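You operate a simulated robot arm through the tools that you are given. There is no shell and no other tool. Be economical: measure what you need, move in short steps, check, and stop when the job is done.

The job below is to be done with a simulated two-armed robot. You get a single attempt, and the scene is never put back.

TASK
Turn the press dial to 150 C. Take the top-up bottle on the top of the press bench and put it away on the right stand top. Take the white bottle from the top of the press bench and leave it on top of the core there. Fetch the lot tile that says "Lot 59" from the top of the tile table and set it in the inside of the suction box. Take the pale bottle and leave it on the goods nest. Do these in any order. Set down upright: top-up bottle, bottle, pale bottle.

It is judged by the outcome, as a careful person would: the job done as asked, and still so three seconds after it is handed in. It fails if anything else is knocked over, pushed out of place, dropped, spilled or broken.

THE ROBOT
Two 7-joint arms with two-finger parallel grippers on one trunk, on a base that drives. Base frame: it is fixed to the floor where the robot stands at the start and does not move with it; the origin is under the middle of the robot, x ahead of it, y to its left, z up. Lengths are in mm, angles in rad, forces in N, time in s.
The left shoulder is at the start at [70, 134, 1264], the right one opposite. Places, roughly: core (6x6x13 cm) [1000, 600, 900]; goods nest [-1500, -1100, 700]; inside of the suction box [3200, -1200, 600]; lot tile [-1250, 1250, 750]; pale bottle [-1250, 1000, 750]; press dial [700, -200, 1100]; right stand top [3600, -3400, 700]. Payload 1.57 kg a hand.
The TCP of each hand is the grasp point between the finger pads, 30 mm short of the fingertips. In the tool frame z runs along the fingers and y along their closing line. Largest opening 80 mm; finger width 17, thickness 12; the body of the gripper, 40 by 82 mm, starts 80 mm behind the TCP.
Orientation is that of the tool frame in the base frame, as a unit quaternion [x, y, z, w]. With the fingers straight down and closing along the base's y, the tool's x points along the base's -x, its y along +y and its z along -z.

THE INTERFACE
- The arms move only by the tool play_rows. It takes "left_targets", "right_targets" or both (then of equal length, played together; a hand with none holds still); each is a list of rows, each a list of 3 entries, a list of its own where there are three numbers: the shift along the base's x, y, z in mm, then the turn, a rotation vector about the base's x, y, z in degrees, then the finger opening in mm, from 0 to 80. In form: [[[tx, ty, tz], [rx, ry, rz], grip], ...]. A call has 1 to 12 rows; each row shifts and turns the commanded pose from where the row before left it. A row lasts 0.2 s, in which the tool goes at most 50 mm and 0.15 rad; a call with a longer step from one row to the next is refused whole, and so is a gripper value outside its range. Where a pose cannot be reached the arm comes as near as it can. A force on the tool above 40 N (or 10 N above the force at the start of the call, whichever is more), or a blocked arm, ends the call early, and 0.2 s more pass. Each finger travels about 153 mm/s and halts on what it meets, pressing with about 36 N; the grip force reading is that of the motor and also rises with nothing between the fingers. The clock runs only during rows and for 0.2 s after the last one: add rows that do not move to give the fingers time. It gives the time, the measured TCP pose, the force on the tool (base axes), the opening and the grip force at its end, in the units of the frame above (readings bear some noise), with the torque about the TCP (base axes, N m) and any sound that the robot's microphone picked up.
- Cameras (640 x 400 px; columns grow to the right, rows downward): "scene" is now at [141.5, 15.3, 1517.8]; the picture's right is [0.18, -0.98, 0.00], its down [-0.33, -0.06, -0.94] and it looks along [0.93, 0.17, -0.33] (base axes); focal length 253 px, centre (320, 200). "left" rides on the left gripper at [72, 7, -122] in its tool frame; the picture's right is [-0.09, 1.00, 0.00], its down [-0.84, -0.08, -0.54] and it looks along [-0.54, -0.05, 0.84] (tool axes); focal length 238 px, centre (320, 200). "right" rides on the right gripper at [72, -7, -122] in its tool frame; the picture's right is [0.09, 1.00, 0.00], its down [-0.84, 0.08, -0.54] and it looks along [-0.54, 0.05, 0.84] (tool axes); focal length 238 px, centre (320, 200). There is no depth. A picture from a camera that has moved, and an enlarged one, comes with that camera's place and axes in the base frame and with its lens.
- snapshot(camera): a new picture of that camera. It takes no simulated time.
- move_column(by): slides the trunk up (or, below 0, down) by that many mm; the arms and the scene camera ride with it, the base frame stays. It gives what a move gives, with no picture.
- drive_base(legs): drives the robot by 1 to 6 legs, each [ahead, left, turn to the left] in mm, mm and rad, along the robot's own axes; the way and the turn of a leg run together, so that a leg with both is an arc; at most 1500 mm and 3.142 rad a leg. The arms and the cameras ride along, it lands a little off, and it stops where it bumps. It gives what a move gives.
- aim_head(pan, tilt): turns the head with the scene camera to pan (to the left, within 1.501 rad either way) and tilt (down, from -0.506 to 1.204), counted from straight ahead of the robot. It gives what a move gives.
- close_up(camera, box): a new picture of the part [left, top, right, bottom] of that camera's present view, enlarged. It takes no simulated time.
- hand_in(): hands the job in; it is judged then, once.

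Go step by step. Nothing tells you exact positions but the pictures and the camera data: compare them with the known pose of the tool, close in by small moves and look again before you grip or let go. The budget is 165 turns and 138 pictures, counting those below and the enlarged ones. Unless the task says otherwise, let go and move clear before handing in.

The tools are called by a JSON object that holds its "fn" and its "kwargs". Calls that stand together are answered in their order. play_rows: Moves the arms, as the interface text tells. Its arguments: {"type":"object","properties":{"left_targets":{"type":"array"},"right_targets":{"type":"array"}},"required":[]} The other tools are called the same way: move_column (by) slides the trunk up or down; drive_base (legs) drives the base; aim_head (pan, tilt) turns the head that bears the scene camera; snapshot (camera) takes a picture; close_up (camera, box) takes an enlarged picture of a part of a camera's view; hand_in () hands the job in.

At the start:

```text
t: 0.0
left_tcp_pos: [367.5, 208.5, 1312.8]
left_tcp_rot: [-0.001, 1.0, -0.001, 0.0]
left_ft_force: [-0.8, 0.2, 0.7]
left_ft_torque: [0.03, -0.02, 0.02]
left_gripper_width: 79.9
left_grip_force: 0.1
right_tcp_pos: [388.0, -45.0, 1415.3]
right_tcp_rot: [0.002, 1.0, 0.001, 0.0]
right_ft_force: [0.5, -0.5, -0.3]
right_ft_torque: [-0.02, 0.02, 0.01]
right_gripper_width: 80.0
right_grip_force: 0.2
trunk travel left (down, up): [-838.0, 102.0]
robot x, y, heading: [2.8, 1.0, 0.001]
head pan, tilt: [0.176, 0.342]
```

scene: 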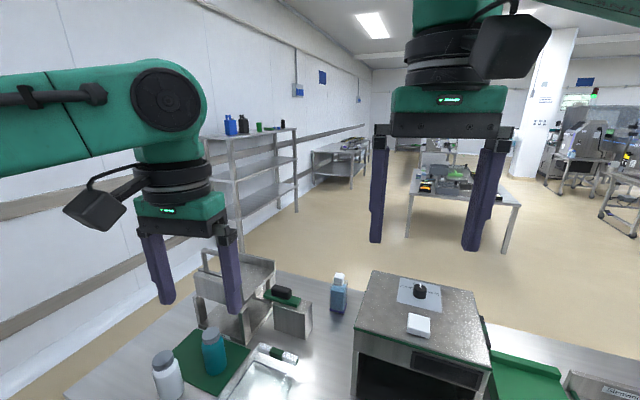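
right: 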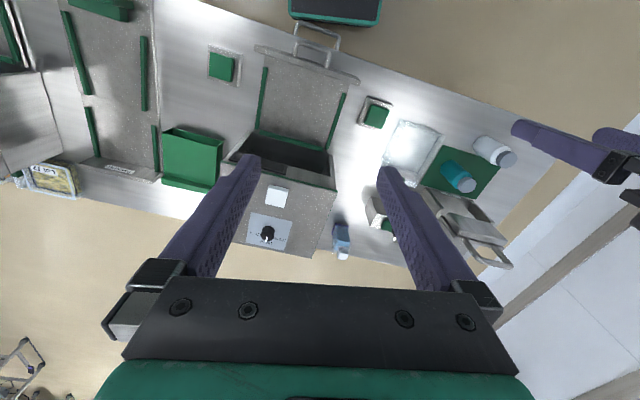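
left: 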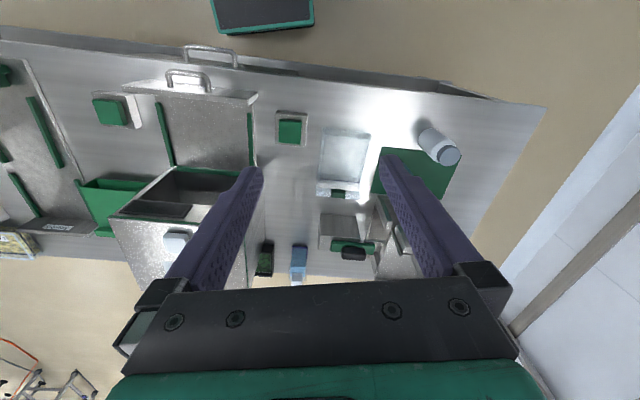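

I see the press with a dial on its top plate and several bottles on the bench. I start by enlarging the view to tell the bottles apart and read the dial.

{"fn": "close_up", "kwargs": {"camera": "scene", "box": [140, 240, 380, 400]}}

{"fn": "close_up", "kwargs": {"camera": "scene", "box": [360, 270, 480, 345]}}

{"fn": "aim_head", "kwargs": {"pan": 0.0, "tilt": 0.8}}

{"fn": "snapshot", "kwargs": {"camera": "scene"}}

```text
2.50 times, centred on (260, 320) of scene
camera zoom: at [141.5, 15.3, 1517.8], right [0.18, -0.98, 0.0], down [-0.33, -0.06, -0.94], along [0.93, 0.17, -0.33], focal length 633 px, centre (470, -100)
```

zoom: 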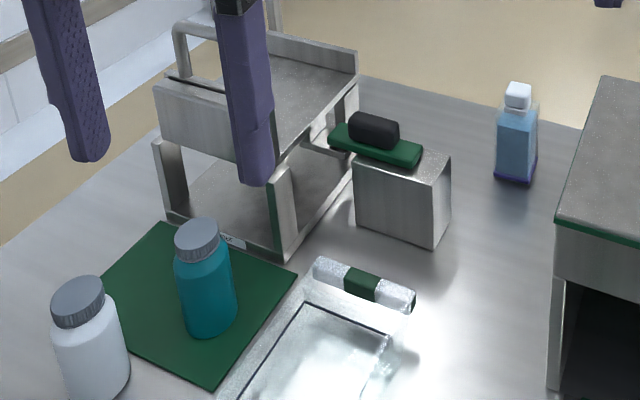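

```text
5.33 times, centred on (420, 308) of scene
camera zoom: at [141.5, 15.3, 1517.8], right [0.18, -0.98, 0.0], down [-0.33, -0.06, -0.94], along [0.93, 0.17, -0.33], focal length 1350 px, centre (-213, -373)
```

zoom: 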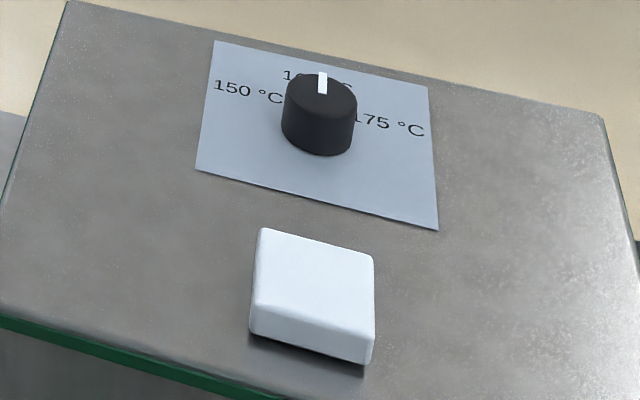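

```text
t: 0.9
left_tcp_pos: [367.7, 208.1, 1312.2]
left_tcp_rot: [-0.001, 1.0, 0.0, 0.0]
left_ft_force: [-0.8, 0.1, 0.0]
left_ft_torque: [-0.01, 0.0, 0.03]
left_gripper_width: 80.0
left_grip_force: 0.1
right_tcp_pos: [387.4, -44.5, 1415.2]
right_tcp_rot: [0.001, 1.0, 0.001, 0.001]
right_ft_force: [0.9, -0.1, 0.7]
right_ft_torque: [0.0, -0.04, 0.02]
right_gripper_width: 80.3
right_grip_force: 0.1
trunk travel left (down, up): [-838.0, 102.0]
robot x, y, heading: [2.8, -2.1, -0.003]
head pan, tilt: [0.0, 0.799]
```

```text
132 pictures are left
camera scene: at [130.5, -1.0, 1477.4], right [0.0, -1.0, 0.0], down [-0.72, 0.0, -0.7], along [0.7, 0.0, -0.72], focal length 253 px, centre (320, 200)
```

scene: 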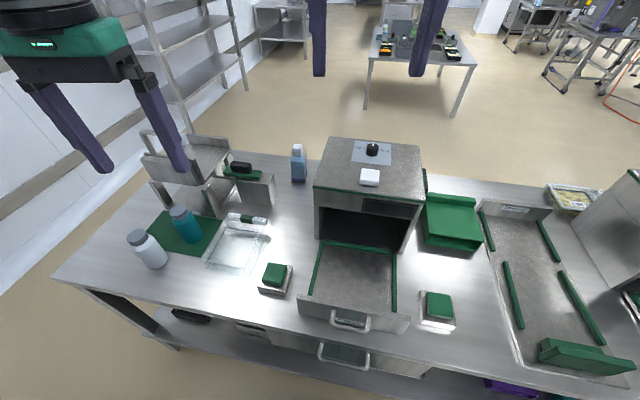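

The dial points at its middle mark and 150 lies to its left. Next I look closely at the bottles and the metal furniture on the left, to find the core and the top-up bottle.

{"fn": "close_up", "kwargs": {"camera": "scene", "box": [110, 110, 310, 235]}}

{"fn": "close_up", "kwargs": {"camera": "scene", "box": [110, 190, 300, 310]}}

{"fn": "close_up", "kwargs": {"camera": "scene", "box": [400, 170, 640, 320]}}

```text
3.20 times, centred on (210, 172) of scene
camera zoom: at [130.5, -1.0, 1477.4], right [0.0, -1.0, 0.0], down [-0.72, 0.0, -0.7], along [0.7, 0.0, -0.72], focal length 810 px, centre (672, 288)
```

zoom: 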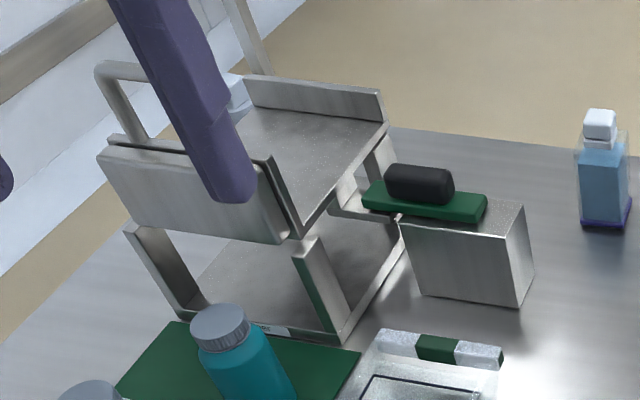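

```text
3.33 times, centred on (205, 250) of scene
camera zoom: at [130.5, -1.0, 1477.4], right [0.0, -1.0, 0.0], down [-0.72, 0.0, -0.7], along [0.7, 0.0, -0.72], focal length 844 px, centre (703, 33)
```

zoom: 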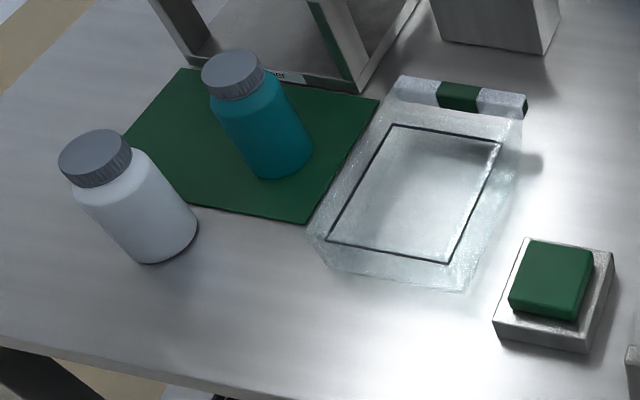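

```text
2.67 times, centred on (520, 245) of scene
camera zoom: at [130.5, -1.0, 1477.4], right [0.0, -1.0, 0.0], down [-0.72, 0.0, -0.7], along [0.7, 0.0, -0.72], focal length 675 px, centre (-213, 80)
```

zoom: 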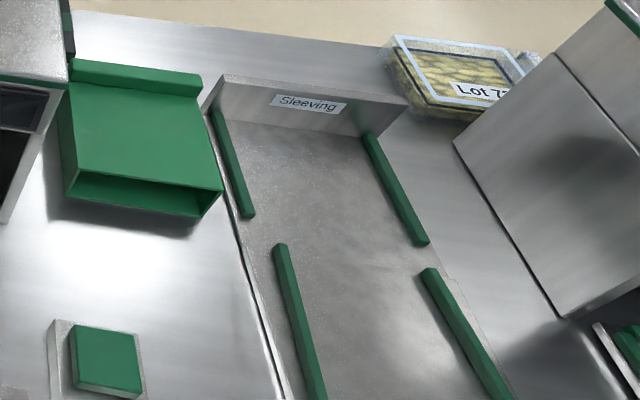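

The left gripper hides part of the two-tier stand. I pull that hand back and look again.

{"fn": "play_rows", "kwargs": {"left_targets": [[[-40, 20, 0], [0, 0, 0], 80], [[-40, 20, 0], [0, 0, 0], 80], [[-40, 20, 0], [0, 0, 0], 80], [[-30, 20, 0], [0, 0, 0], 80]]}}

{"fn": "aim_head", "kwargs": {"pan": 0.5, "tilt": 0.6}}

{"fn": "snapshot", "kwargs": {"camera": "scene"}}

```text
t: 1.9
left_tcp_pos: [214.2, 288.7, 1310.4]
left_tcp_rot: [0.001, 1.0, -0.001, 0.001]
left_ft_force: [0.0, -0.1, -1.3]
left_ft_torque: [0.01, -0.04, -0.01]
left_gripper_width: 79.8
left_grip_force: 0.1
right_tcp_pos: [384.2, -46.2, 1415.6]
right_tcp_rot: [0.001, 1.0, 0.001, 0.002]
right_ft_force: [0.0, 0.8, 0.3]
right_ft_torque: [0.0, -0.05, 0.03]
right_gripper_width: 79.8
right_grip_force: 0.1
trunk travel left (down, up): [-838.0, 102.0]
robot x, y, heading: [1.4, 3.5, -0.003]
head pan, tilt: [0.0, 0.799]
```

```text
t: 2.8
left_tcp_pos: [216.7, 289.7, 1310.7]
left_tcp_rot: [0.0, 1.0, 0.0, 0.0]
left_ft_force: [-0.1, -0.4, 1.1]
left_ft_torque: [-0.01, 0.02, -0.01]
left_gripper_width: 80.1
left_grip_force: 0.0
right_tcp_pos: [387.3, -45.0, 1415.3]
right_tcp_rot: [0.001, 1.0, 0.0, 0.0]
right_ft_force: [0.6, 0.9, 0.3]
right_ft_torque: [0.0, -0.01, -0.02]
right_gripper_width: 80.1
right_grip_force: 0.0
trunk travel left (down, up): [-838.0, 102.0]
robot x, y, heading: [-3.2, 1.2, 0.002]
head pan, tilt: [0.499, 0.6]
```

```text
128 pictures are left
camera scene: at [127.9, 41.3, 1494.1], right [0.48, -0.88, 0.0], down [-0.5, -0.27, -0.82], along [0.72, 0.39, -0.57], focal length 253 px, centre (320, 200)
```

scene: 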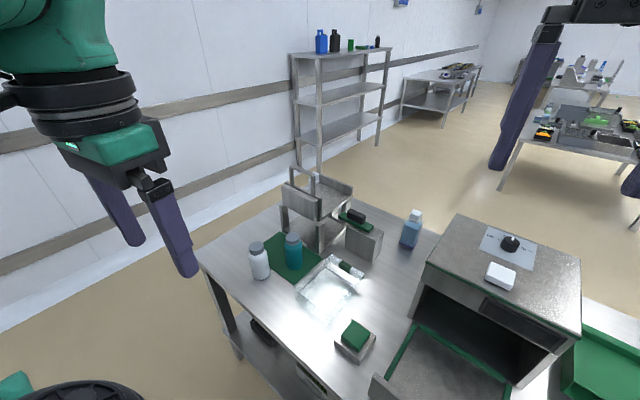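

{"fn": "close_up", "kwargs": {"camera": "scene", "box": [230, 150, 430, 275]}}

{"fn": "close_up", "kwargs": {"camera": "scene", "box": [275, 170, 375, 232]}}

```text
3.20 times, centred on (330, 212) of scene
camera zoom: at [127.9, 41.3, 1494.1], right [0.48, -0.88, 0.0], down [-0.5, -0.27, -0.82], along [0.72, 0.39, -0.57], focal length 810 px, centre (288, 160)
```

zoom: 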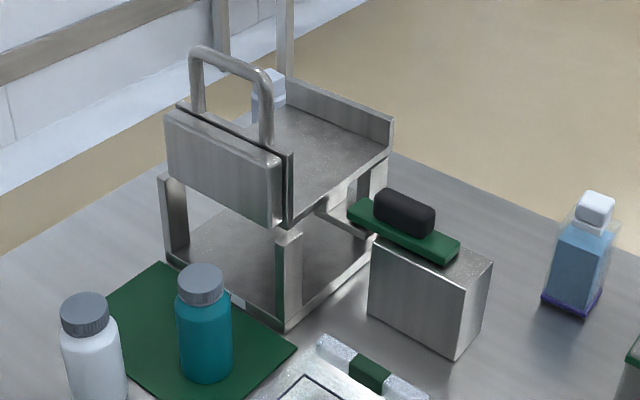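

```text
6.40 times, centred on (325, 201) of scene
camera zoom: at [127.9, 41.3, 1494.1], right [0.48, -0.88, 0.0], down [-0.5, -0.27, -0.82], along [0.72, 0.39, -0.57], focal length 1620 px, centre (288, 194)
```

zoom: 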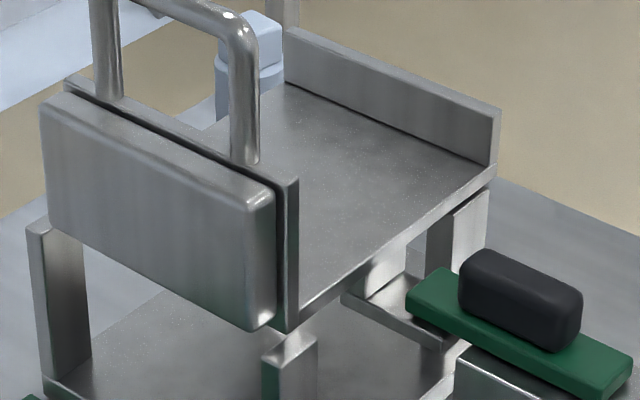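

A pale object stands behind the stand's far left corner. I move the left hand over there to see it from above.

{"fn": "play_rows", "kwargs": {"left_targets": [[[45, 20, 0], [0, 0, 0], 80], [[45, 20, 0], [0, 0, 0], 80], [[45, 20, 0], [0, 0, 0], 80], [[45, 20, 0], [0, 0, 0], 80], [[45, 20, 0], [0, 0, 0], 80], [[45, 0, 0], [0, 0, 0], 80]]}}

{"fn": "snapshot", "kwargs": {"camera": "left"}}

{"fn": "close_up", "kwargs": {"camera": "left", "box": [200, 80, 440, 280]}}

```text
t: 4.2
left_tcp_pos: [486.8, 386.7, 1312.4]
left_tcp_rot: [0.001, 1.0, 0.0, -0.001]
left_ft_force: [0.6, -0.7, 0.4]
left_ft_torque: [0.0, 0.04, 0.04]
left_gripper_width: 80.0
left_grip_force: 0.1
right_tcp_pos: [391.3, -46.6, 1413.1]
right_tcp_rot: [0.001, 1.0, 0.001, -0.001]
right_ft_force: [0.2, 0.5, 0.4]
right_ft_torque: [0.02, 0.04, -0.01]
right_gripper_width: 79.8
right_grip_force: 0.2
trunk travel left (down, up): [-838.0, 102.0]
robot x, y, heading: [-1.8, -1.1, 0.003]
head pan, tilt: [0.499, 0.6]
```

```text
125 pictures are left
camera left: at [415.0, 393.7, 1435.8], right [0.09, 1.0, 0.0], down [0.84, -0.08, 0.54], along [0.54, -0.05, -0.84], focal length 238 px, centre (320, 200)
```

left: 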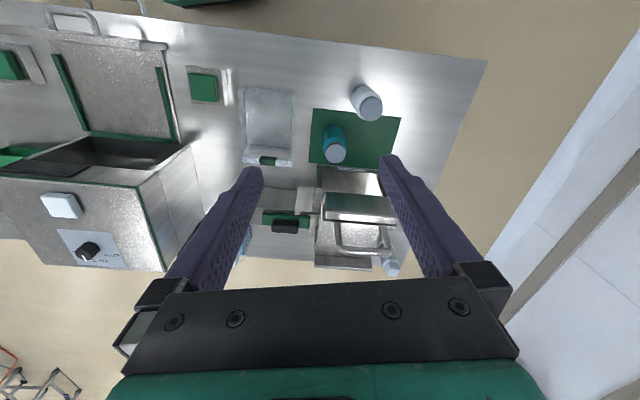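

```text
2.00 times, centred on (320, 180) of left
camera zoom: at [415.0, 393.7, 1435.8], right [0.09, 1.0, 0.0], down [0.84, -0.08, 0.54], along [0.54, -0.05, -0.84], focal length 477 px, centre (320, 240)
```

zoom: 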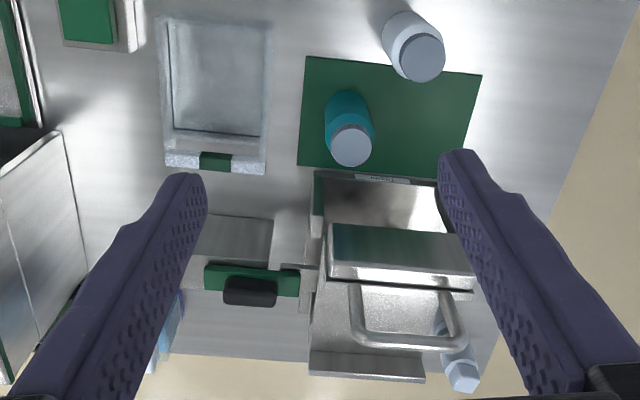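

The pale object triangulates to about [1100, 595], its top near z = 855, so it could be a 13 cm tall core. I get a nearer look at it.

{"fn": "play_rows", "kwargs": {"left_targets": [[[40, 30, 0], [0, 0, 0], 80], [[40, 30, 0], [0, 0, 0], 80], [[40, 30, 0], [0, 0, 0], 80], [[20, 40, 0], [0, 0, 0], 80], [[0, 40, 0], [0, 0, 0], 80]]}}

{"fn": "snapshot", "kwargs": {"camera": "left"}}

{"fn": "close_up", "kwargs": {"camera": "left", "box": [240, 120, 400, 220]}}

```text
t: 5.4
left_tcp_pos: [500.7, 443.8, 1293.3]
left_tcp_rot: [-0.001, 1.0, -0.001, 0.002]
left_ft_force: [-0.5, 0.4, -0.9]
left_ft_torque: [-0.05, 0.03, -0.02]
left_gripper_width: 79.8
left_grip_force: 0.2
left hand out of reach, approached as far as the arm can: row 1, 2, 3, 4, 5
right_tcp_pos: [389.1, -43.1, 1415.6]
right_tcp_rot: [0.001, 1.0, 0.0, 0.0]
right_ft_force: [-0.2, -0.1, -0.7]
right_ft_torque: [-0.04, 0.01, -0.05]
right_gripper_width: 80.1
right_grip_force: 0.2
trunk travel left (down, up): [-838.0, 102.0]
robot x, y, heading: [3.6, -1.1, -0.0]
head pan, tilt: [0.499, 0.6]
```

```text
123 pictures are left
camera left: at [427.9, 450.9, 1416.4], right [0.09, 1.0, 0.0], down [0.84, -0.08, 0.54], along [0.54, -0.05, -0.84], focal length 238 px, centre (320, 200)
```

left: 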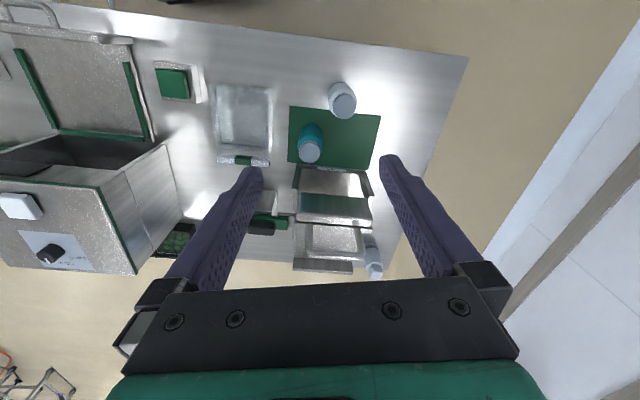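

```text
4.00 times, centred on (320, 170) of left
camera zoom: at [427.9, 450.9, 1416.4], right [0.09, 1.0, 0.0], down [0.84, -0.08, 0.54], along [0.54, -0.05, -0.84], focal length 953 px, centre (320, 320)
```

zoom: 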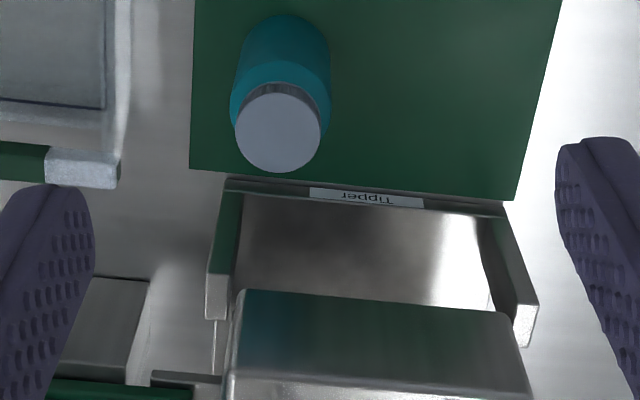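

The frame is labelled "Tipper", so it is not the core. I enlarge the pale object.

{"fn": "close_up", "kwargs": {"camera": "left", "box": [280, 220, 400, 290]}}

{"fn": "close_up", "kwargs": {"camera": "left", "box": [140, 190, 220, 270]}}

{"fn": "aim_head", "kwargs": {"pan": 0.0, "tilt": 0.2}}

{"fn": "snapshot", "kwargs": {"camera": "scene"}}

```text
5.33 times, centred on (340, 255) of left
camera zoom: at [427.9, 450.9, 1416.4], right [0.09, 1.0, 0.0], down [0.84, -0.08, 0.54], along [0.54, -0.05, -0.84], focal length 1271 px, centre (213, -93)
```

zoom: 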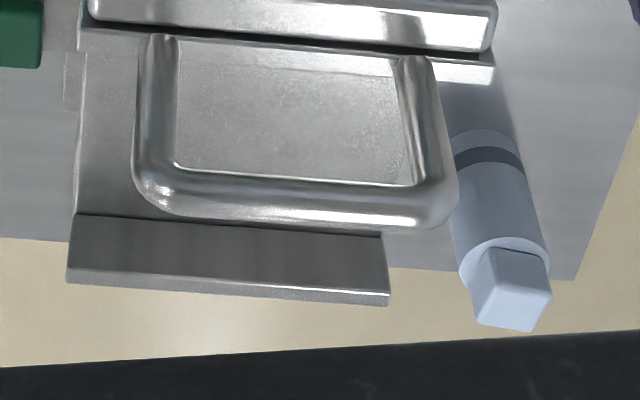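

```text
5.00 times, centred on (180, 230) of left
camera zoom: at [427.9, 450.9, 1416.4], right [0.09, 1.0, 0.0], down [0.84, -0.08, 0.54], along [0.54, -0.05, -0.84], focal length 1192 px, centre (1020, 50)
```

zoom: 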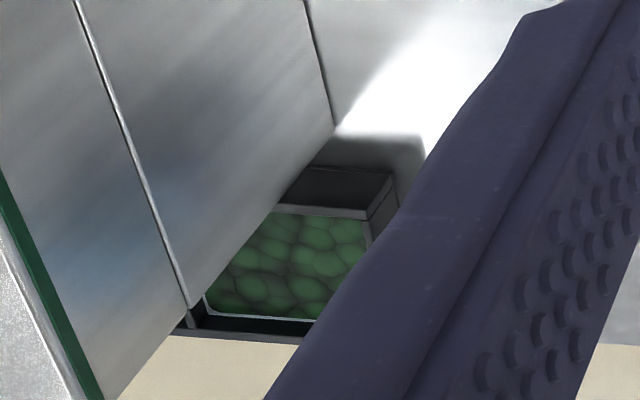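

```text
t: 6.4
left_tcp_pos: [500.8, 440.7, 1295.4]
left_tcp_rot: [-0.001, 1.0, 0.0, 0.002]
left_ft_force: [-1.3, -0.1, 1.2]
left_ft_torque: [0.02, 0.01, -0.02]
left_gripper_width: 80.1
left_grip_force: 0.1
right_tcp_pos: [386.5, -45.5, 1415.1]
right_tcp_rot: [0.001, 1.0, 0.001, 0.0]
right_ft_force: [-0.2, -0.2, 0.0]
right_ft_torque: [0.01, -0.04, 0.01]
right_gripper_width: 80.3
right_grip_force: 0.0
trunk travel left (down, up): [-838.0, 102.0]
robot x, y, heading: [0.8, -0.6, -0.0]
head pan, tilt: [0.0, 0.201]
```

```text
119 pictures are left
camera scene: at [142.6, -1.4, 1530.9], right [0.0, -1.0, 0.0], down [-0.2, 0.0, -0.98], along [0.98, 0.0, -0.2], focal length 253 px, centre (320, 200)
```

scene: 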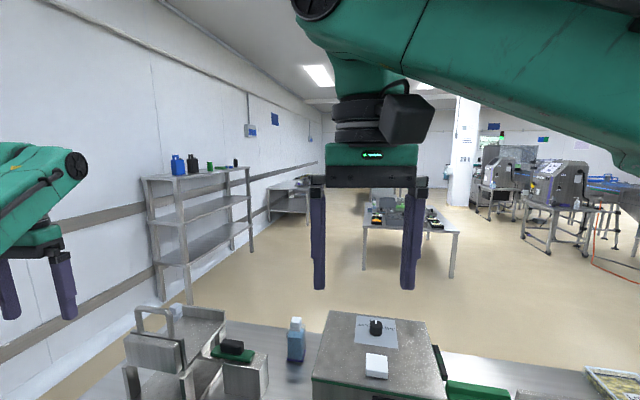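

The pale object is a round body with a square top, about 55 mm wide and 135 mm tall at the far left corner, which fits "core 6x6x13". Now I look at the dial through the right hand camera and survey both sides.

{"fn": "close_up", "kwargs": {"camera": "right", "box": [220, 180, 320, 260]}}

{"fn": "aim_head", "kwargs": {"pan": -1.0, "tilt": 0.35}}

{"fn": "snapshot", "kwargs": {"camera": "scene"}}

{"fn": "aim_head", "kwargs": {"pan": 1.4, "tilt": 0.5}}

{"fn": "snapshot", "kwargs": {"camera": "scene"}}

```text
5.00 times, centred on (270, 220) of right
camera zoom: at [315.7, -50.9, 1536.4], right [-0.09, 1.0, 0.0], down [0.84, 0.07, 0.54], along [0.54, 0.05, -0.84], focal length 1192 px, centre (570, 100)
```

zoom: 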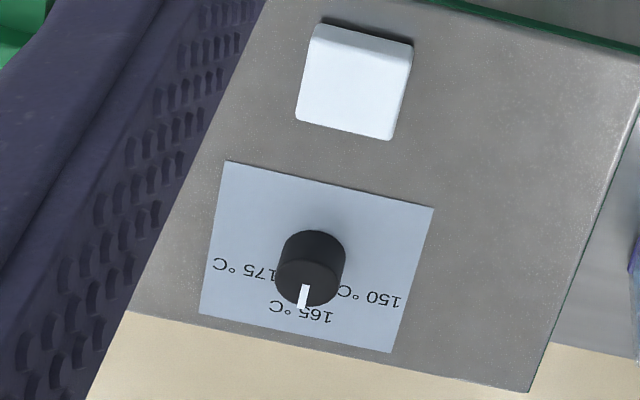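

```text
t: 7.6
left_tcp_pos: [500.1, 441.0, 1295.1]
left_tcp_rot: [-0.001, 1.0, 0.0, 0.001]
left_ft_force: [0.0, 0.6, -1.0]
left_ft_torque: [0.01, 0.03, -0.04]
left_gripper_width: 80.1
left_grip_force: 0.1
right_tcp_pos: [386.1, -44.6, 1414.1]
right_tcp_rot: [0.0, 1.0, 0.001, 0.0]
right_ft_force: [-0.3, -0.3, -0.1]
right_ft_torque: [0.03, -0.01, -0.04]
right_gripper_width: 80.1
right_grip_force: 0.1
trunk travel left (down, up): [-838.0, 102.0]
robot x, y, heading: [0.9, -1.7, 0.003]
head pan, tilt: [-1.0, 0.351]
```

```text
117 pictures are left
camera scene: at [100.2, -79.4, 1517.0], right [-0.84, -0.54, 0.0], down [-0.19, 0.29, -0.94], along [0.51, -0.79, -0.34], focal length 253 px, centre (320, 200)
```

scene: 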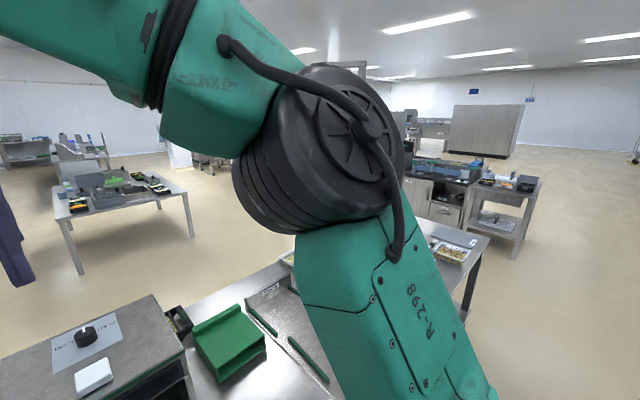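

```text
t: 9.8
left_tcp_pos: [498.3, 441.4, 1294.3]
left_tcp_rot: [-0.001, 1.0, 0.0, 0.001]
left_ft_force: [-0.5, 0.0, -0.1]
left_ft_torque: [-0.01, -0.02, -0.02]
left_gripper_width: 80.3
left_grip_force: 0.2
right_tcp_pos: [387.6, -45.7, 1415.3]
right_tcp_rot: [0.001, 1.0, 0.0, 0.0]
right_ft_force: [0.4, 0.0, 0.3]
right_ft_torque: [-0.05, 0.02, 0.0]
right_gripper_width: 80.2
right_grip_force: 0.0
trunk travel left (down, up): [-838.0, 102.0]
robot x, y, heading: [2.8, 1.7, 0.001]
head pan, tilt: [1.4, 0.499]
```

```text
116 pictures are left
camera scene: at [65.4, 88.7, 1503.3], right [0.99, -0.17, 0.0], down [-0.08, -0.47, -0.88], along [0.15, 0.87, -0.48], focal length 253 px, centre (320, 200)
```

scene: 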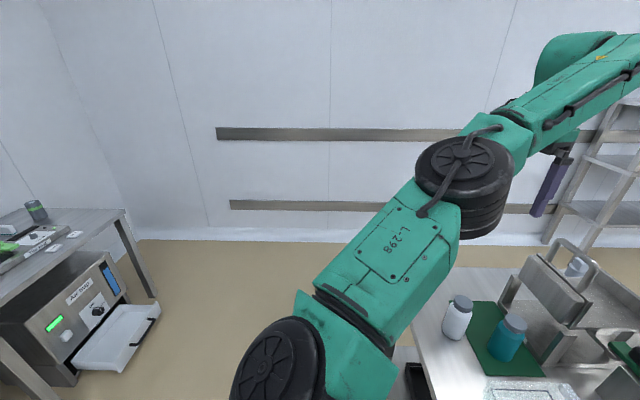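

150 C is about 60° counter-clockwise of the pointer at 165; the dial sits near [775, -158] on the press top at z ≈ 1010. The bench is yawed about -0.22 rad and the white bottle is near [558, 532], so I square up with the bench and slide left towards it first.

{"fn": "drive_base", "kwargs": {"legs": [[0, 0, -0.22], [0, 480, 0]]}}

{"fn": "aim_head", "kwargs": {"pan": 0.3, "tilt": 0.95}}

{"fn": "snapshot", "kwargs": {"camera": "scene"}}

{"fn": "snapshot", "kwargs": {"camera": "left"}}

```text
t: 13.5
left_tcp_pos: [685.4, 790.3, 1295.5]
left_tcp_rot: [0.106, 0.994, 0.001, 0.0]
left_ft_force: [-0.1, -1.9, 0.1]
left_ft_torque: [-0.01, -0.01, 0.0]
left_gripper_width: 80.0
left_grip_force: 0.0
right_tcp_pos: [471.2, 339.5, 1416.0]
right_tcp_rot: [0.108, 0.994, 0.002, 0.001]
right_ft_force: [-0.5, 0.2, 1.4]
right_ft_torque: [0.0, -0.04, 0.0]
right_gripper_width: 79.9
right_grip_force: 0.1
trunk travel left (down, up): [-838.0, 102.0]
robot x, y, heading: [106.5, 470.9, -0.22]
head pan, tilt: [1.4, 0.499]
```

```text
t: 14.8
left_tcp_pos: [685.7, 793.1, 1295.2]
left_tcp_rot: [0.106, 0.994, 0.0, 0.0]
left_ft_force: [0.2, -0.7, 0.4]
left_ft_torque: [-0.02, 0.02, 0.02]
left_gripper_width: 80.0
left_grip_force: 0.0
right_tcp_pos: [471.2, 341.3, 1415.9]
right_tcp_rot: [0.107, 0.994, 0.001, 0.001]
right_ft_force: [-0.6, 0.6, 0.1]
right_ft_torque: [-0.01, -0.01, 0.0]
right_gripper_width: 79.8
right_grip_force: 0.2
trunk travel left (down, up): [-838.0, 102.0]
robot x, y, heading: [104.6, 470.4, -0.215]
head pan, tilt: [0.3, 0.949]
```

```text
115 pictures are left
camera scene: at [224.3, 462.7, 1465.8], right [0.09, -1.0, 0.0], down [-0.81, -0.07, -0.58], along [0.58, 0.05, -0.81], focal length 253 px, centre (320, 200)
```

scene: 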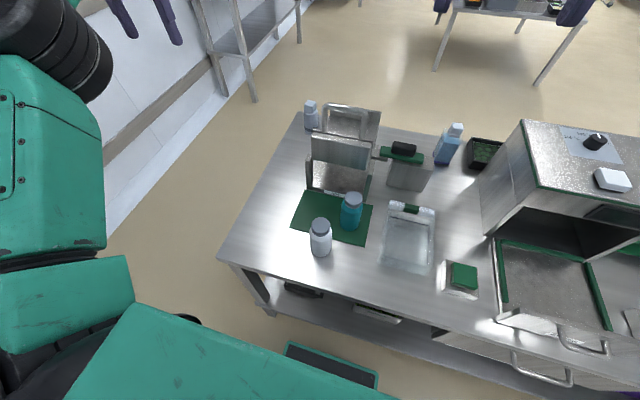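

```text
114 pictures are left
camera left: at [615.8, 815.5, 1417.6], right [0.3, 0.95, 0.0], down [0.8, -0.25, 0.54], along [0.52, -0.16, -0.84], focal length 238 px, centre (320, 200)
```

left: 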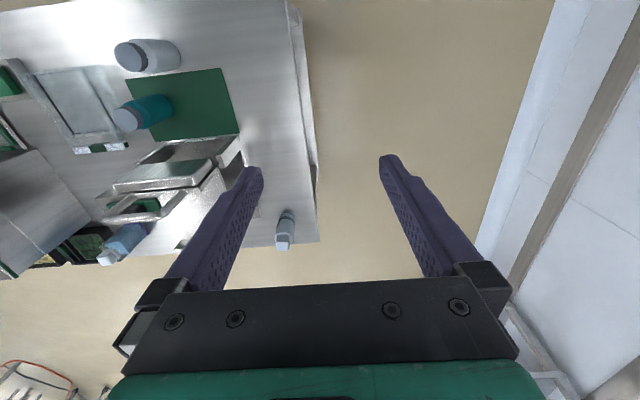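

I enlarge the likely core and the white bottle from this better angle.

{"fn": "close_up", "kwargs": {"camera": "scene", "box": [280, 80, 400, 155]}}

{"fn": "close_up", "kwargs": {"camera": "scene", "box": [280, 180, 400, 270]}}

{"fn": "close_up", "kwargs": {"camera": "left", "box": [70, 20, 330, 260]}}

```text
5.33 times, centred on (340, 118) of scene
camera zoom: at [224.3, 462.7, 1465.8], right [0.09, -1.0, 0.0], down [-0.81, -0.07, -0.58], along [0.58, 0.05, -0.81], focal length 1350 px, centre (213, 640)
```

zoom: 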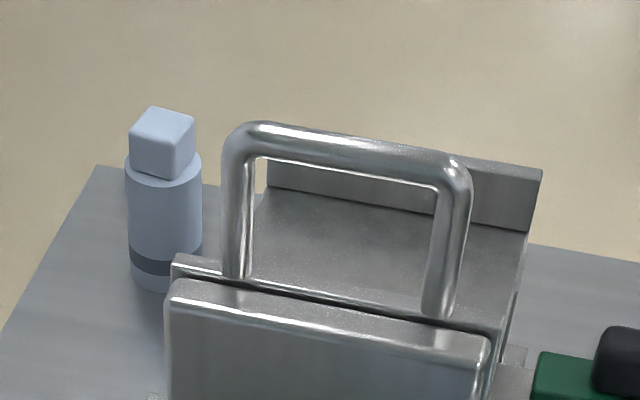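

```text
4.44 times, centred on (340, 225) of scene
camera zoom: at [224.3, 462.7, 1465.8], right [0.09, -1.0, 0.0], down [-0.81, -0.07, -0.58], along [0.58, 0.05, -0.81], focal length 1125 px, centre (231, 89)
```

zoom: 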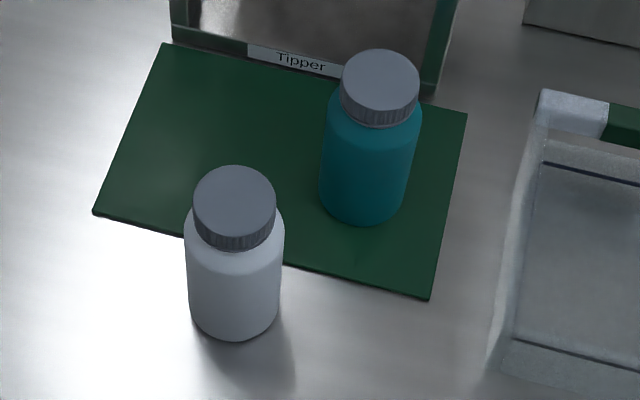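

```text
1.67 times, centred on (200, 140) of left
camera zoom: at [615.8, 815.5, 1417.6], right [0.3, 0.95, 0.0], down [0.8, -0.25, 0.54], along [0.52, -0.16, -0.84], focal length 397 px, centre (520, 300)
```

zoom: 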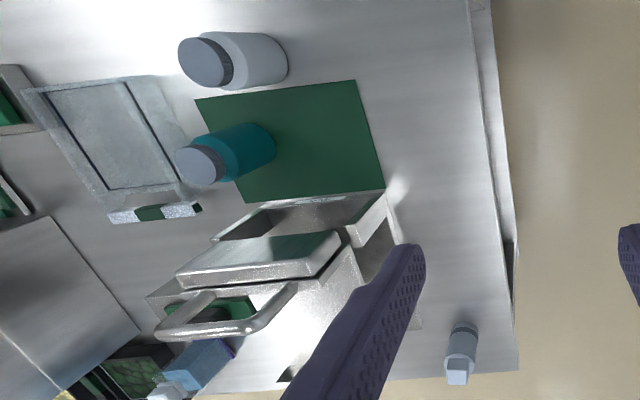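

Triangulating again puts the bench top at z ≈ 788, the white bottle's cap top near [533, 488, 925] and the core's top near [1047, 568, 918]. That matches the core's listed place, so I bring the left hand above the white bottle.

{"fn": "play_rows", "kwargs": {"left_targets": [[[-17, -34, -24], [0, 0, 0], 80], [[-17, -34, -24], [0, 0, 0], 80], [[-17, -34, -24], [0, 0, 0], 80], [[-17, -34, -24], [0, 0, 0], 80], [[-17, -34, -24], [0, 0, 0], 80], [[-17, -34, -24], [0, 0, 0], 80], [[-17, -34, -24], [0, 0, 0], 80], [[-17, -34, -24], [0, 0, 0], 80], [[-16, -32, -24], [0, 0, 0], 80]]}}

{"fn": "snapshot", "kwargs": {"camera": "left"}}

{"fn": "close_up", "kwargs": {"camera": "scene", "box": [240, 100, 400, 270]}}

```text
t: 16.8
left_tcp_pos: [530.3, 489.1, 1074.1]
left_tcp_rot: [0.107, 0.994, 0.001, 0.001]
left_ft_force: [0.6, -0.3, 1.3]
left_ft_torque: [0.03, 0.0, 0.0]
left_gripper_width: 80.1
left_grip_force: 0.0
right_tcp_pos: [472.9, 339.6, 1413.9]
right_tcp_rot: [0.108, 0.994, 0.003, 0.0]
right_ft_force: [-0.1, -0.1, 0.0]
right_ft_torque: [0.03, -0.02, -0.01]
right_gripper_width: 79.8
right_grip_force: 0.1
trunk travel left (down, up): [-838.0, 102.0]
robot x, y, heading: [106.0, 469.2, -0.215]
head pan, tilt: [0.3, 0.949]
```

```text
110 pictures are left
camera left: at [461.4, 511.4, 1197.6], right [0.3, 0.95, 0.0], down [0.8, -0.25, 0.54], along [0.52, -0.16, -0.84], focal length 238 px, centre (320, 200)
```

left: 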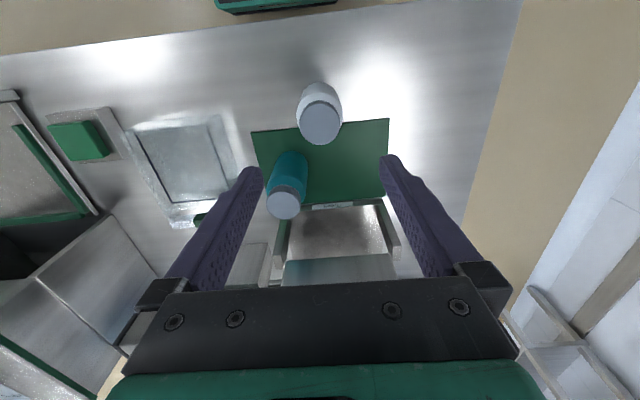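

```text
2.35 times, centred on (320, 185) of scene
camera zoom: at [225.0, 461.0, 1465.7], right [0.09, -1.0, 0.0], down [-0.81, -0.07, -0.58], along [0.58, 0.05, -0.81], focal length 596 px, centre (320, 235)
```

zoom: 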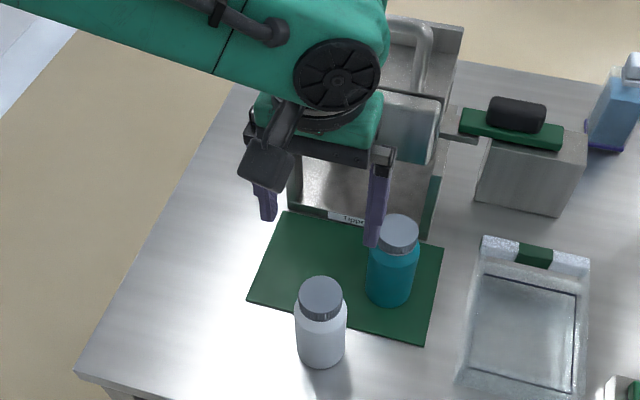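

The cap reads at about [532, 491, 925], right beneath the hand, and it is 47 mm wide on a 57 mm body. I lower the hand round the bottle and close.

{"fn": "play_rows", "kwargs": {"left_targets": [[[1, 1, -45], [0, 0, 0], 80], [[1, 1, -45], [0, 0, 0], 80], [[0, 0, -40], [0, 0, 0], 80], [[0, 0, -35], [0, 0, 0], 80], [[0, 0, -34], [0, 0, 0], 80]]}}

{"fn": "snapshot", "kwargs": {"camera": "left"}}

{"fn": "close_up", "kwargs": {"camera": "scene", "box": [240, 160, 400, 270]}}

```text
t: 17.9
left_tcp_pos: [525.9, 508.9, 930.9]
left_tcp_rot: [0.109, 0.994, -0.01, 0.012]
left_ft_force: [-6.0, 0.6, 15.6]
left_ft_torque: [-0.57, 0.39, -0.19]
left_gripper_width: 79.8
left_grip_force: 0.1
left hand out of reach, approached as far as the arm can: row 3, 4, 5
right_tcp_pos: [468.4, 340.7, 1416.3]
right_tcp_rot: [0.107, 0.994, 0.002, 0.003]
right_ft_force: [-0.4, 0.0, 1.0]
right_ft_torque: [0.0, -0.02, -0.01]
right_gripper_width: 79.8
right_grip_force: 0.0
trunk travel left (down, up): [-838.0, 102.0]
robot x, y, heading: [105.9, 467.9, -0.215]
head pan, tilt: [0.3, 0.949]
stopped in row 5 (left hand): the force on the tool passed its limit (the readings are from after the stop); the commanded pose is now the measured one
```

```text
108 pictures are left
camera left: at [454.2, 533.6, 1050.4], right [0.31, 0.95, -0.01], down [0.79, -0.25, 0.56], along [0.53, -0.18, -0.83], focal length 238 px, centre (320, 200)
```

left: 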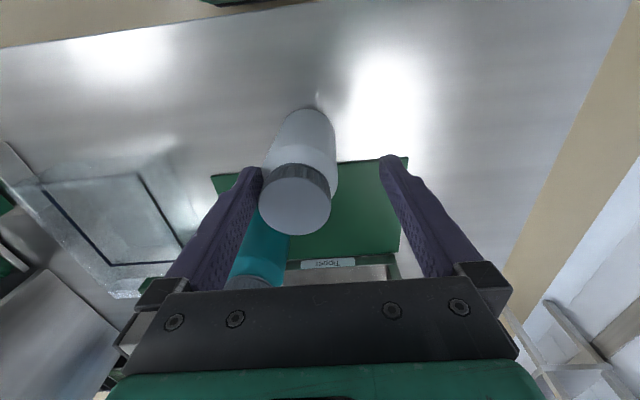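

```text
3.64 times, centred on (320, 215) of scene
camera zoom: at [219.8, 462.5, 1466.3], right [0.09, -1.0, 0.0], down [-0.81, -0.07, -0.58], along [0.58, 0.05, -0.81], focal length 921 px, centre (320, 146)
```

zoom: 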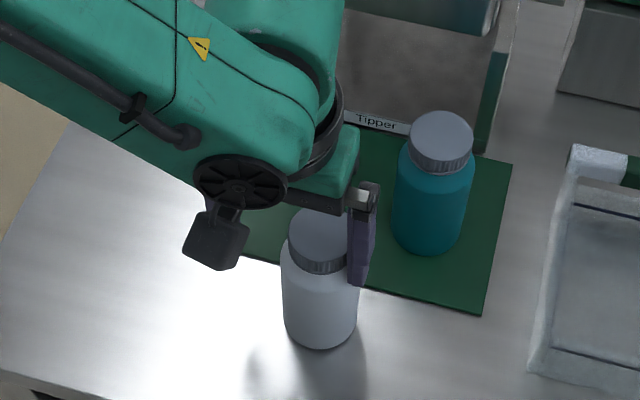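

The arm ran out of downward reach and drifted left until a finger touched the cap. I back straight up, then lower the trunk to get the reach.

{"fn": "play_rows", "kwargs": {"left_targets": [[[0, 0, 35], [0, 0, 0], 80], [[0, 0, 40], [0, 0, 0], 80], [[2, -6, 45], [0, 0, 0], 80], [[2, -6, 45], [0, 0, 0], 80], [[2, -6, 45], [0, 0, 0], 80], [[0, 0, 40], [0, 0, 0], 80]]}}

{"fn": "move_column", "kwargs": {"by": -250}}

{"fn": "snapshot", "kwargs": {"camera": "left"}}

{"fn": "snapshot", "kwargs": {"camera": "scene"}}

```text
t: 19.4
left_tcp_pos: [533.1, 490.8, 1178.0]
left_tcp_rot: [0.109, 0.994, -0.01, 0.009]
left_ft_force: [-0.9, -0.5, -0.3]
left_ft_torque: [-0.01, -0.02, -0.02]
left_gripper_width: 79.9
left_grip_force: 0.1
right_tcp_pos: [470.3, 340.6, 1414.8]
right_tcp_rot: [0.108, 0.994, 0.0, 0.001]
right_ft_force: [0.1, -0.6, 0.6]
right_ft_torque: [0.01, -0.01, -0.01]
right_gripper_width: 79.9
right_grip_force: 0.2
trunk travel left (down, up): [-838.0, 102.0]
robot x, y, heading: [103.2, 466.8, -0.215]
head pan, tilt: [0.3, 0.949]
```

```text
t: 21.9
left_tcp_pos: [534.2, 492.7, 925.8]
left_tcp_rot: [0.109, 0.994, -0.01, 0.01]
left_ft_force: [-0.2, -0.2, -1.0]
left_ft_torque: [-0.03, -0.04, -0.01]
left_gripper_width: 80.3
left_grip_force: 0.0
right_tcp_pos: [471.2, 342.3, 1165.4]
right_tcp_rot: [0.108, 0.994, 0.001, 0.001]
right_ft_force: [0.1, 0.5, -0.2]
right_ft_torque: [0.0, 0.01, 0.01]
right_gripper_width: 80.3
right_grip_force: 0.2
trunk travel left (down, up): [-588.0, 352.0]
robot x, y, heading: [104.7, 469.7, -0.216]
head pan, tilt: [0.3, 0.949]
```

```text
106 pictures are left
camera left: at [462.5, 517.0, 1047.8], right [0.31, 0.95, -0.01], down [0.79, -0.25, 0.56], along [0.53, -0.18, -0.83], focal length 238 px, centre (320, 200)
```

left: 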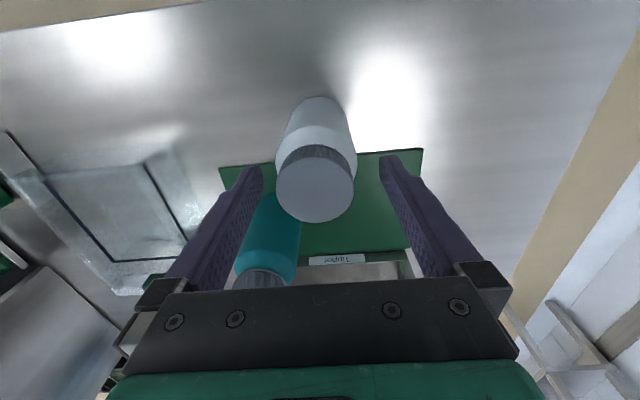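

```text
105 pictures are left
camera scene: at [224.2, 462.7, 1215.8], right [0.09, -1.0, 0.0], down [-0.81, -0.07, -0.58], along [0.58, 0.05, -0.81], focal length 253 px, centre (320, 200)
```

scene: 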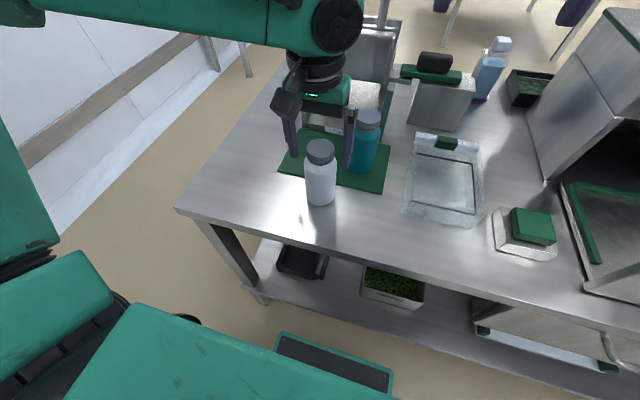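

The bottle was not shifted; its cap reads [530, 491] with the hand at [534, 493]. I go down 55 mm and close.

{"fn": "play_rows", "kwargs": {"left_targets": [[[-2, -1, -20], [0, 0, 0], 80], [[-2, -1, -20], [0, 0, 0], 80], [[0, 0, -15], [0, 0, 0], 80], [[0, 0, 0], [0, 0, 0], 60], [[0, 0, 0], [0, 0, 0], 30], [[0, 0, 0], [0, 0, 0], 30], [[0, 0, 0], [0, 0, 0], 30]]}}

{"fn": "snapshot", "kwargs": {"camera": "left"}}

```text
t: 23.5
left_tcp_pos: [529.2, 491.2, 868.4]
left_tcp_rot: [0.109, 0.994, -0.009, 0.009]
left_ft_force: [1.1, -0.3, 1.1]
left_ft_torque: [0.14, -0.06, 0.03]
left_gripper_width: 57.3
left_grip_force: 36.2
right_tcp_pos: [472.3, 341.6, 1163.9]
right_tcp_rot: [0.109, 0.994, 0.0, 0.0]
right_ft_force: [0.1, -0.1, -0.5]
right_ft_torque: [0.02, 0.01, 0.0]
right_gripper_width: 80.0
right_grip_force: 0.1
trunk travel left (down, up): [-588.0, 352.0]
robot x, y, heading: [104.1, 465.2, -0.216]
head pan, tilt: [0.3, 0.949]
```

```text
104 pictures are left
camera left: at [458.6, 515.3, 990.8], right [0.31, 0.95, -0.01], down [0.79, -0.25, 0.56], along [0.53, -0.18, -0.83], focal length 238 px, centre (320, 200)
```

left: 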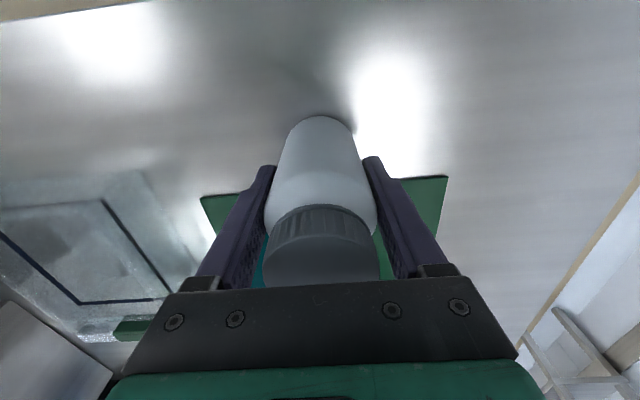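

The bottle is held at 57 mm. I lift it with the trunk, then drive round the left end of the bench to face the core from there.

{"fn": "move_column", "kwargs": {"by": 230}}

{"fn": "drive_base", "kwargs": {"legs": [[0, 700, 0], [0, 0, -1.53], [0, 600, 0]]}}

{"fn": "aim_head", "kwargs": {"pan": 0.3, "tilt": 0.8}}

{"fn": "snapshot", "kwargs": {"camera": "scene"}}

```text
t: 25.9
left_tcp_pos: [530.0, 490.6, 1098.6]
left_tcp_rot: [0.109, 0.994, -0.009, 0.009]
left_ft_force: [0.2, -1.2, -3.4]
left_ft_torque: [-0.01, 0.01, 0.0]
left_gripper_width: 57.3
left_grip_force: 36.0
right_tcp_pos: [472.4, 342.1, 1395.5]
right_tcp_rot: [0.108, 0.994, 0.001, 0.0]
right_ft_force: [-0.6, -0.4, -0.2]
right_ft_torque: [-0.01, -0.03, 0.01]
right_gripper_width: 80.0
right_grip_force: 0.1
trunk travel left (down, up): [-818.0, 122.0]
robot x, y, heading: [103.5, 470.3, -0.211]
head pan, tilt: [0.3, 0.949]
```

```text
t: 36.5
left_tcp_pos: [893.7, 642.2, 1099.7]
left_tcp_rot: [0.76, 0.649, -0.013, 0.002]
left_ft_force: [0.0, -0.1, 0.3]
left_ft_torque: [0.01, 0.0, 0.04]
left_gripper_width: 29.9
left_grip_force: 0.1
right_tcp_pos: [740.3, 690.2, 1394.4]
right_tcp_rot: [0.76, 0.65, 0.001, 0.001]
right_ft_force: [0.2, 0.4, -0.7]
right_ft_torque: [-0.01, 0.01, -0.04]
right_gripper_width: 80.1
right_grip_force: 0.0
trunk travel left (down, up): [-818.0, 122.0]
robot x, y, heading: [846.8, 1066.9, -1.723]
head pan, tilt: [0.3, 0.949]
```

```text
t: 37.2
left_tcp_pos: [894.7, 642.1, 1100.2]
left_tcp_rot: [0.76, 0.65, -0.014, 0.0]
left_ft_force: [0.4, 0.3, 0.3]
left_ft_torque: [0.0, 0.03, 0.02]
left_gripper_width: 30.1
left_grip_force: 0.1
right_tcp_pos: [742.1, 690.2, 1395.4]
right_tcp_rot: [0.76, 0.65, 0.001, 0.001]
right_ft_force: [-0.2, -0.2, -0.2]
right_ft_torque: [0.03, 0.01, 0.0]
right_gripper_width: 80.3
right_grip_force: 0.0
trunk travel left (down, up): [-818.0, 122.0]
robot x, y, heading: [843.6, 1065.7, -1.727]
head pan, tilt: [0.3, 0.799]
```

```text
103 pictures are left
camera scene: at [850.1, 934.9, 1457.3], right [-0.99, -0.15, 0.0], down [-0.11, 0.71, -0.7], along [0.1, -0.69, -0.72], focal length 253 px, centre (320, 200)
```

scene: 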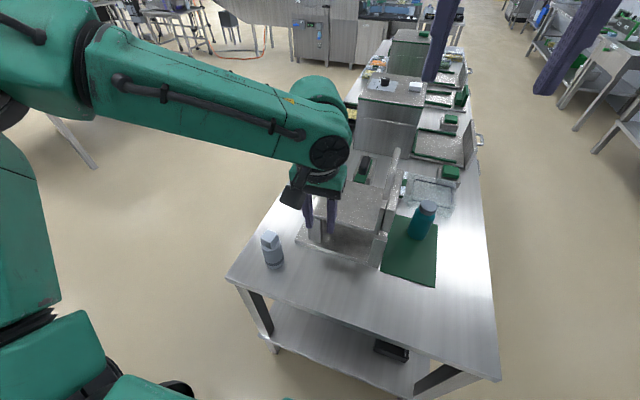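

The left gripper has shut to 30 mm, so the bottle slipped out during the drive. I search the floor and bench along the way I came.

{"fn": "aim_head", "kwargs": {"pan": -1.4, "tilt": 0.75}}

{"fn": "snapshot", "kwargs": {"camera": "scene"}}

{"fn": "aim_head", "kwargs": {"pan": -0.6, "tilt": 0.9}}

{"fn": "snapshot", "kwargs": {"camera": "scene"}}

```text
t: 38.9
left_tcp_pos: [894.9, 640.9, 1099.2]
left_tcp_rot: [0.761, 0.649, -0.013, 0.001]
left_ft_force: [0.3, 0.4, 0.4]
left_ft_torque: [-0.02, -0.02, 0.01]
left_gripper_width: 30.3
left_grip_force: 0.1
right_tcp_pos: [742.5, 690.1, 1394.7]
right_tcp_rot: [0.76, 0.65, 0.001, 0.001]
right_ft_force: [0.0, -0.3, 0.6]
right_ft_torque: [-0.04, -0.01, -0.05]
right_gripper_width: 80.0
right_grip_force: 0.0
trunk travel left (down, up): [-818.0, 122.0]
robot x, y, heading: [843.0, 1068.8, -1.727]
head pan, tilt: [-1.4, 0.75]
```

```text
102 pictures are left
camera scene: at [755.4, 1013.0, 1461.3], right [-0.02, 1.0, 0.0], down [0.68, 0.01, -0.73], along [-0.73, -0.01, -0.68], focal length 253 px, centre (320, 200)
```

scene: 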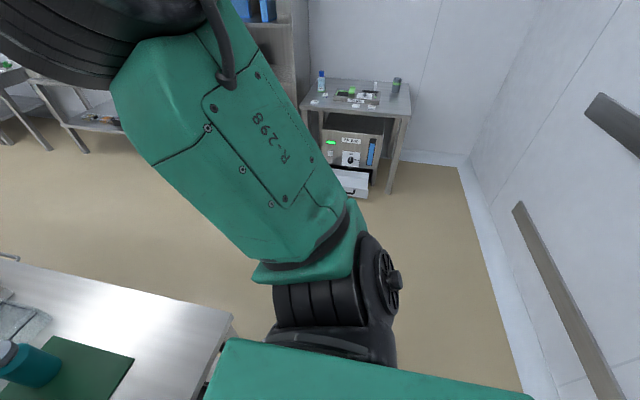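

```text
t: 40.0
left_tcp_pos: [895.0, 641.9, 1100.6]
left_tcp_rot: [0.76, 0.65, -0.013, 0.001]
left_ft_force: [0.1, -1.2, 0.3]
left_ft_torque: [-0.02, 0.0, 0.01]
left_gripper_width: 30.1
left_grip_force: 0.1
right_tcp_pos: [742.4, 689.6, 1395.1]
right_tcp_rot: [0.76, 0.65, 0.001, 0.0]
right_ft_force: [0.6, 0.4, 0.2]
right_ft_torque: [0.04, 0.03, -0.03]
right_gripper_width: 80.1
right_grip_force: 0.3
trunk travel left (down, up): [-818.0, 122.0]
robot x, y, heading: [846.7, 1065.9, -1.722]
head pan, tilt: [-0.6, 0.901]
```

```text
101 pictures are left
camera scene: at [786.6, 959.6, 1449.4], right [-0.73, 0.68, 0.0], down [0.54, 0.57, -0.62], along [-0.43, -0.45, -0.78], focal length 253 px, centre (320, 200)
```

scene: 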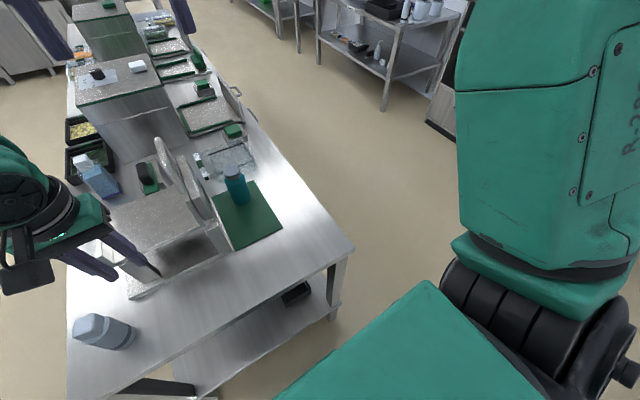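

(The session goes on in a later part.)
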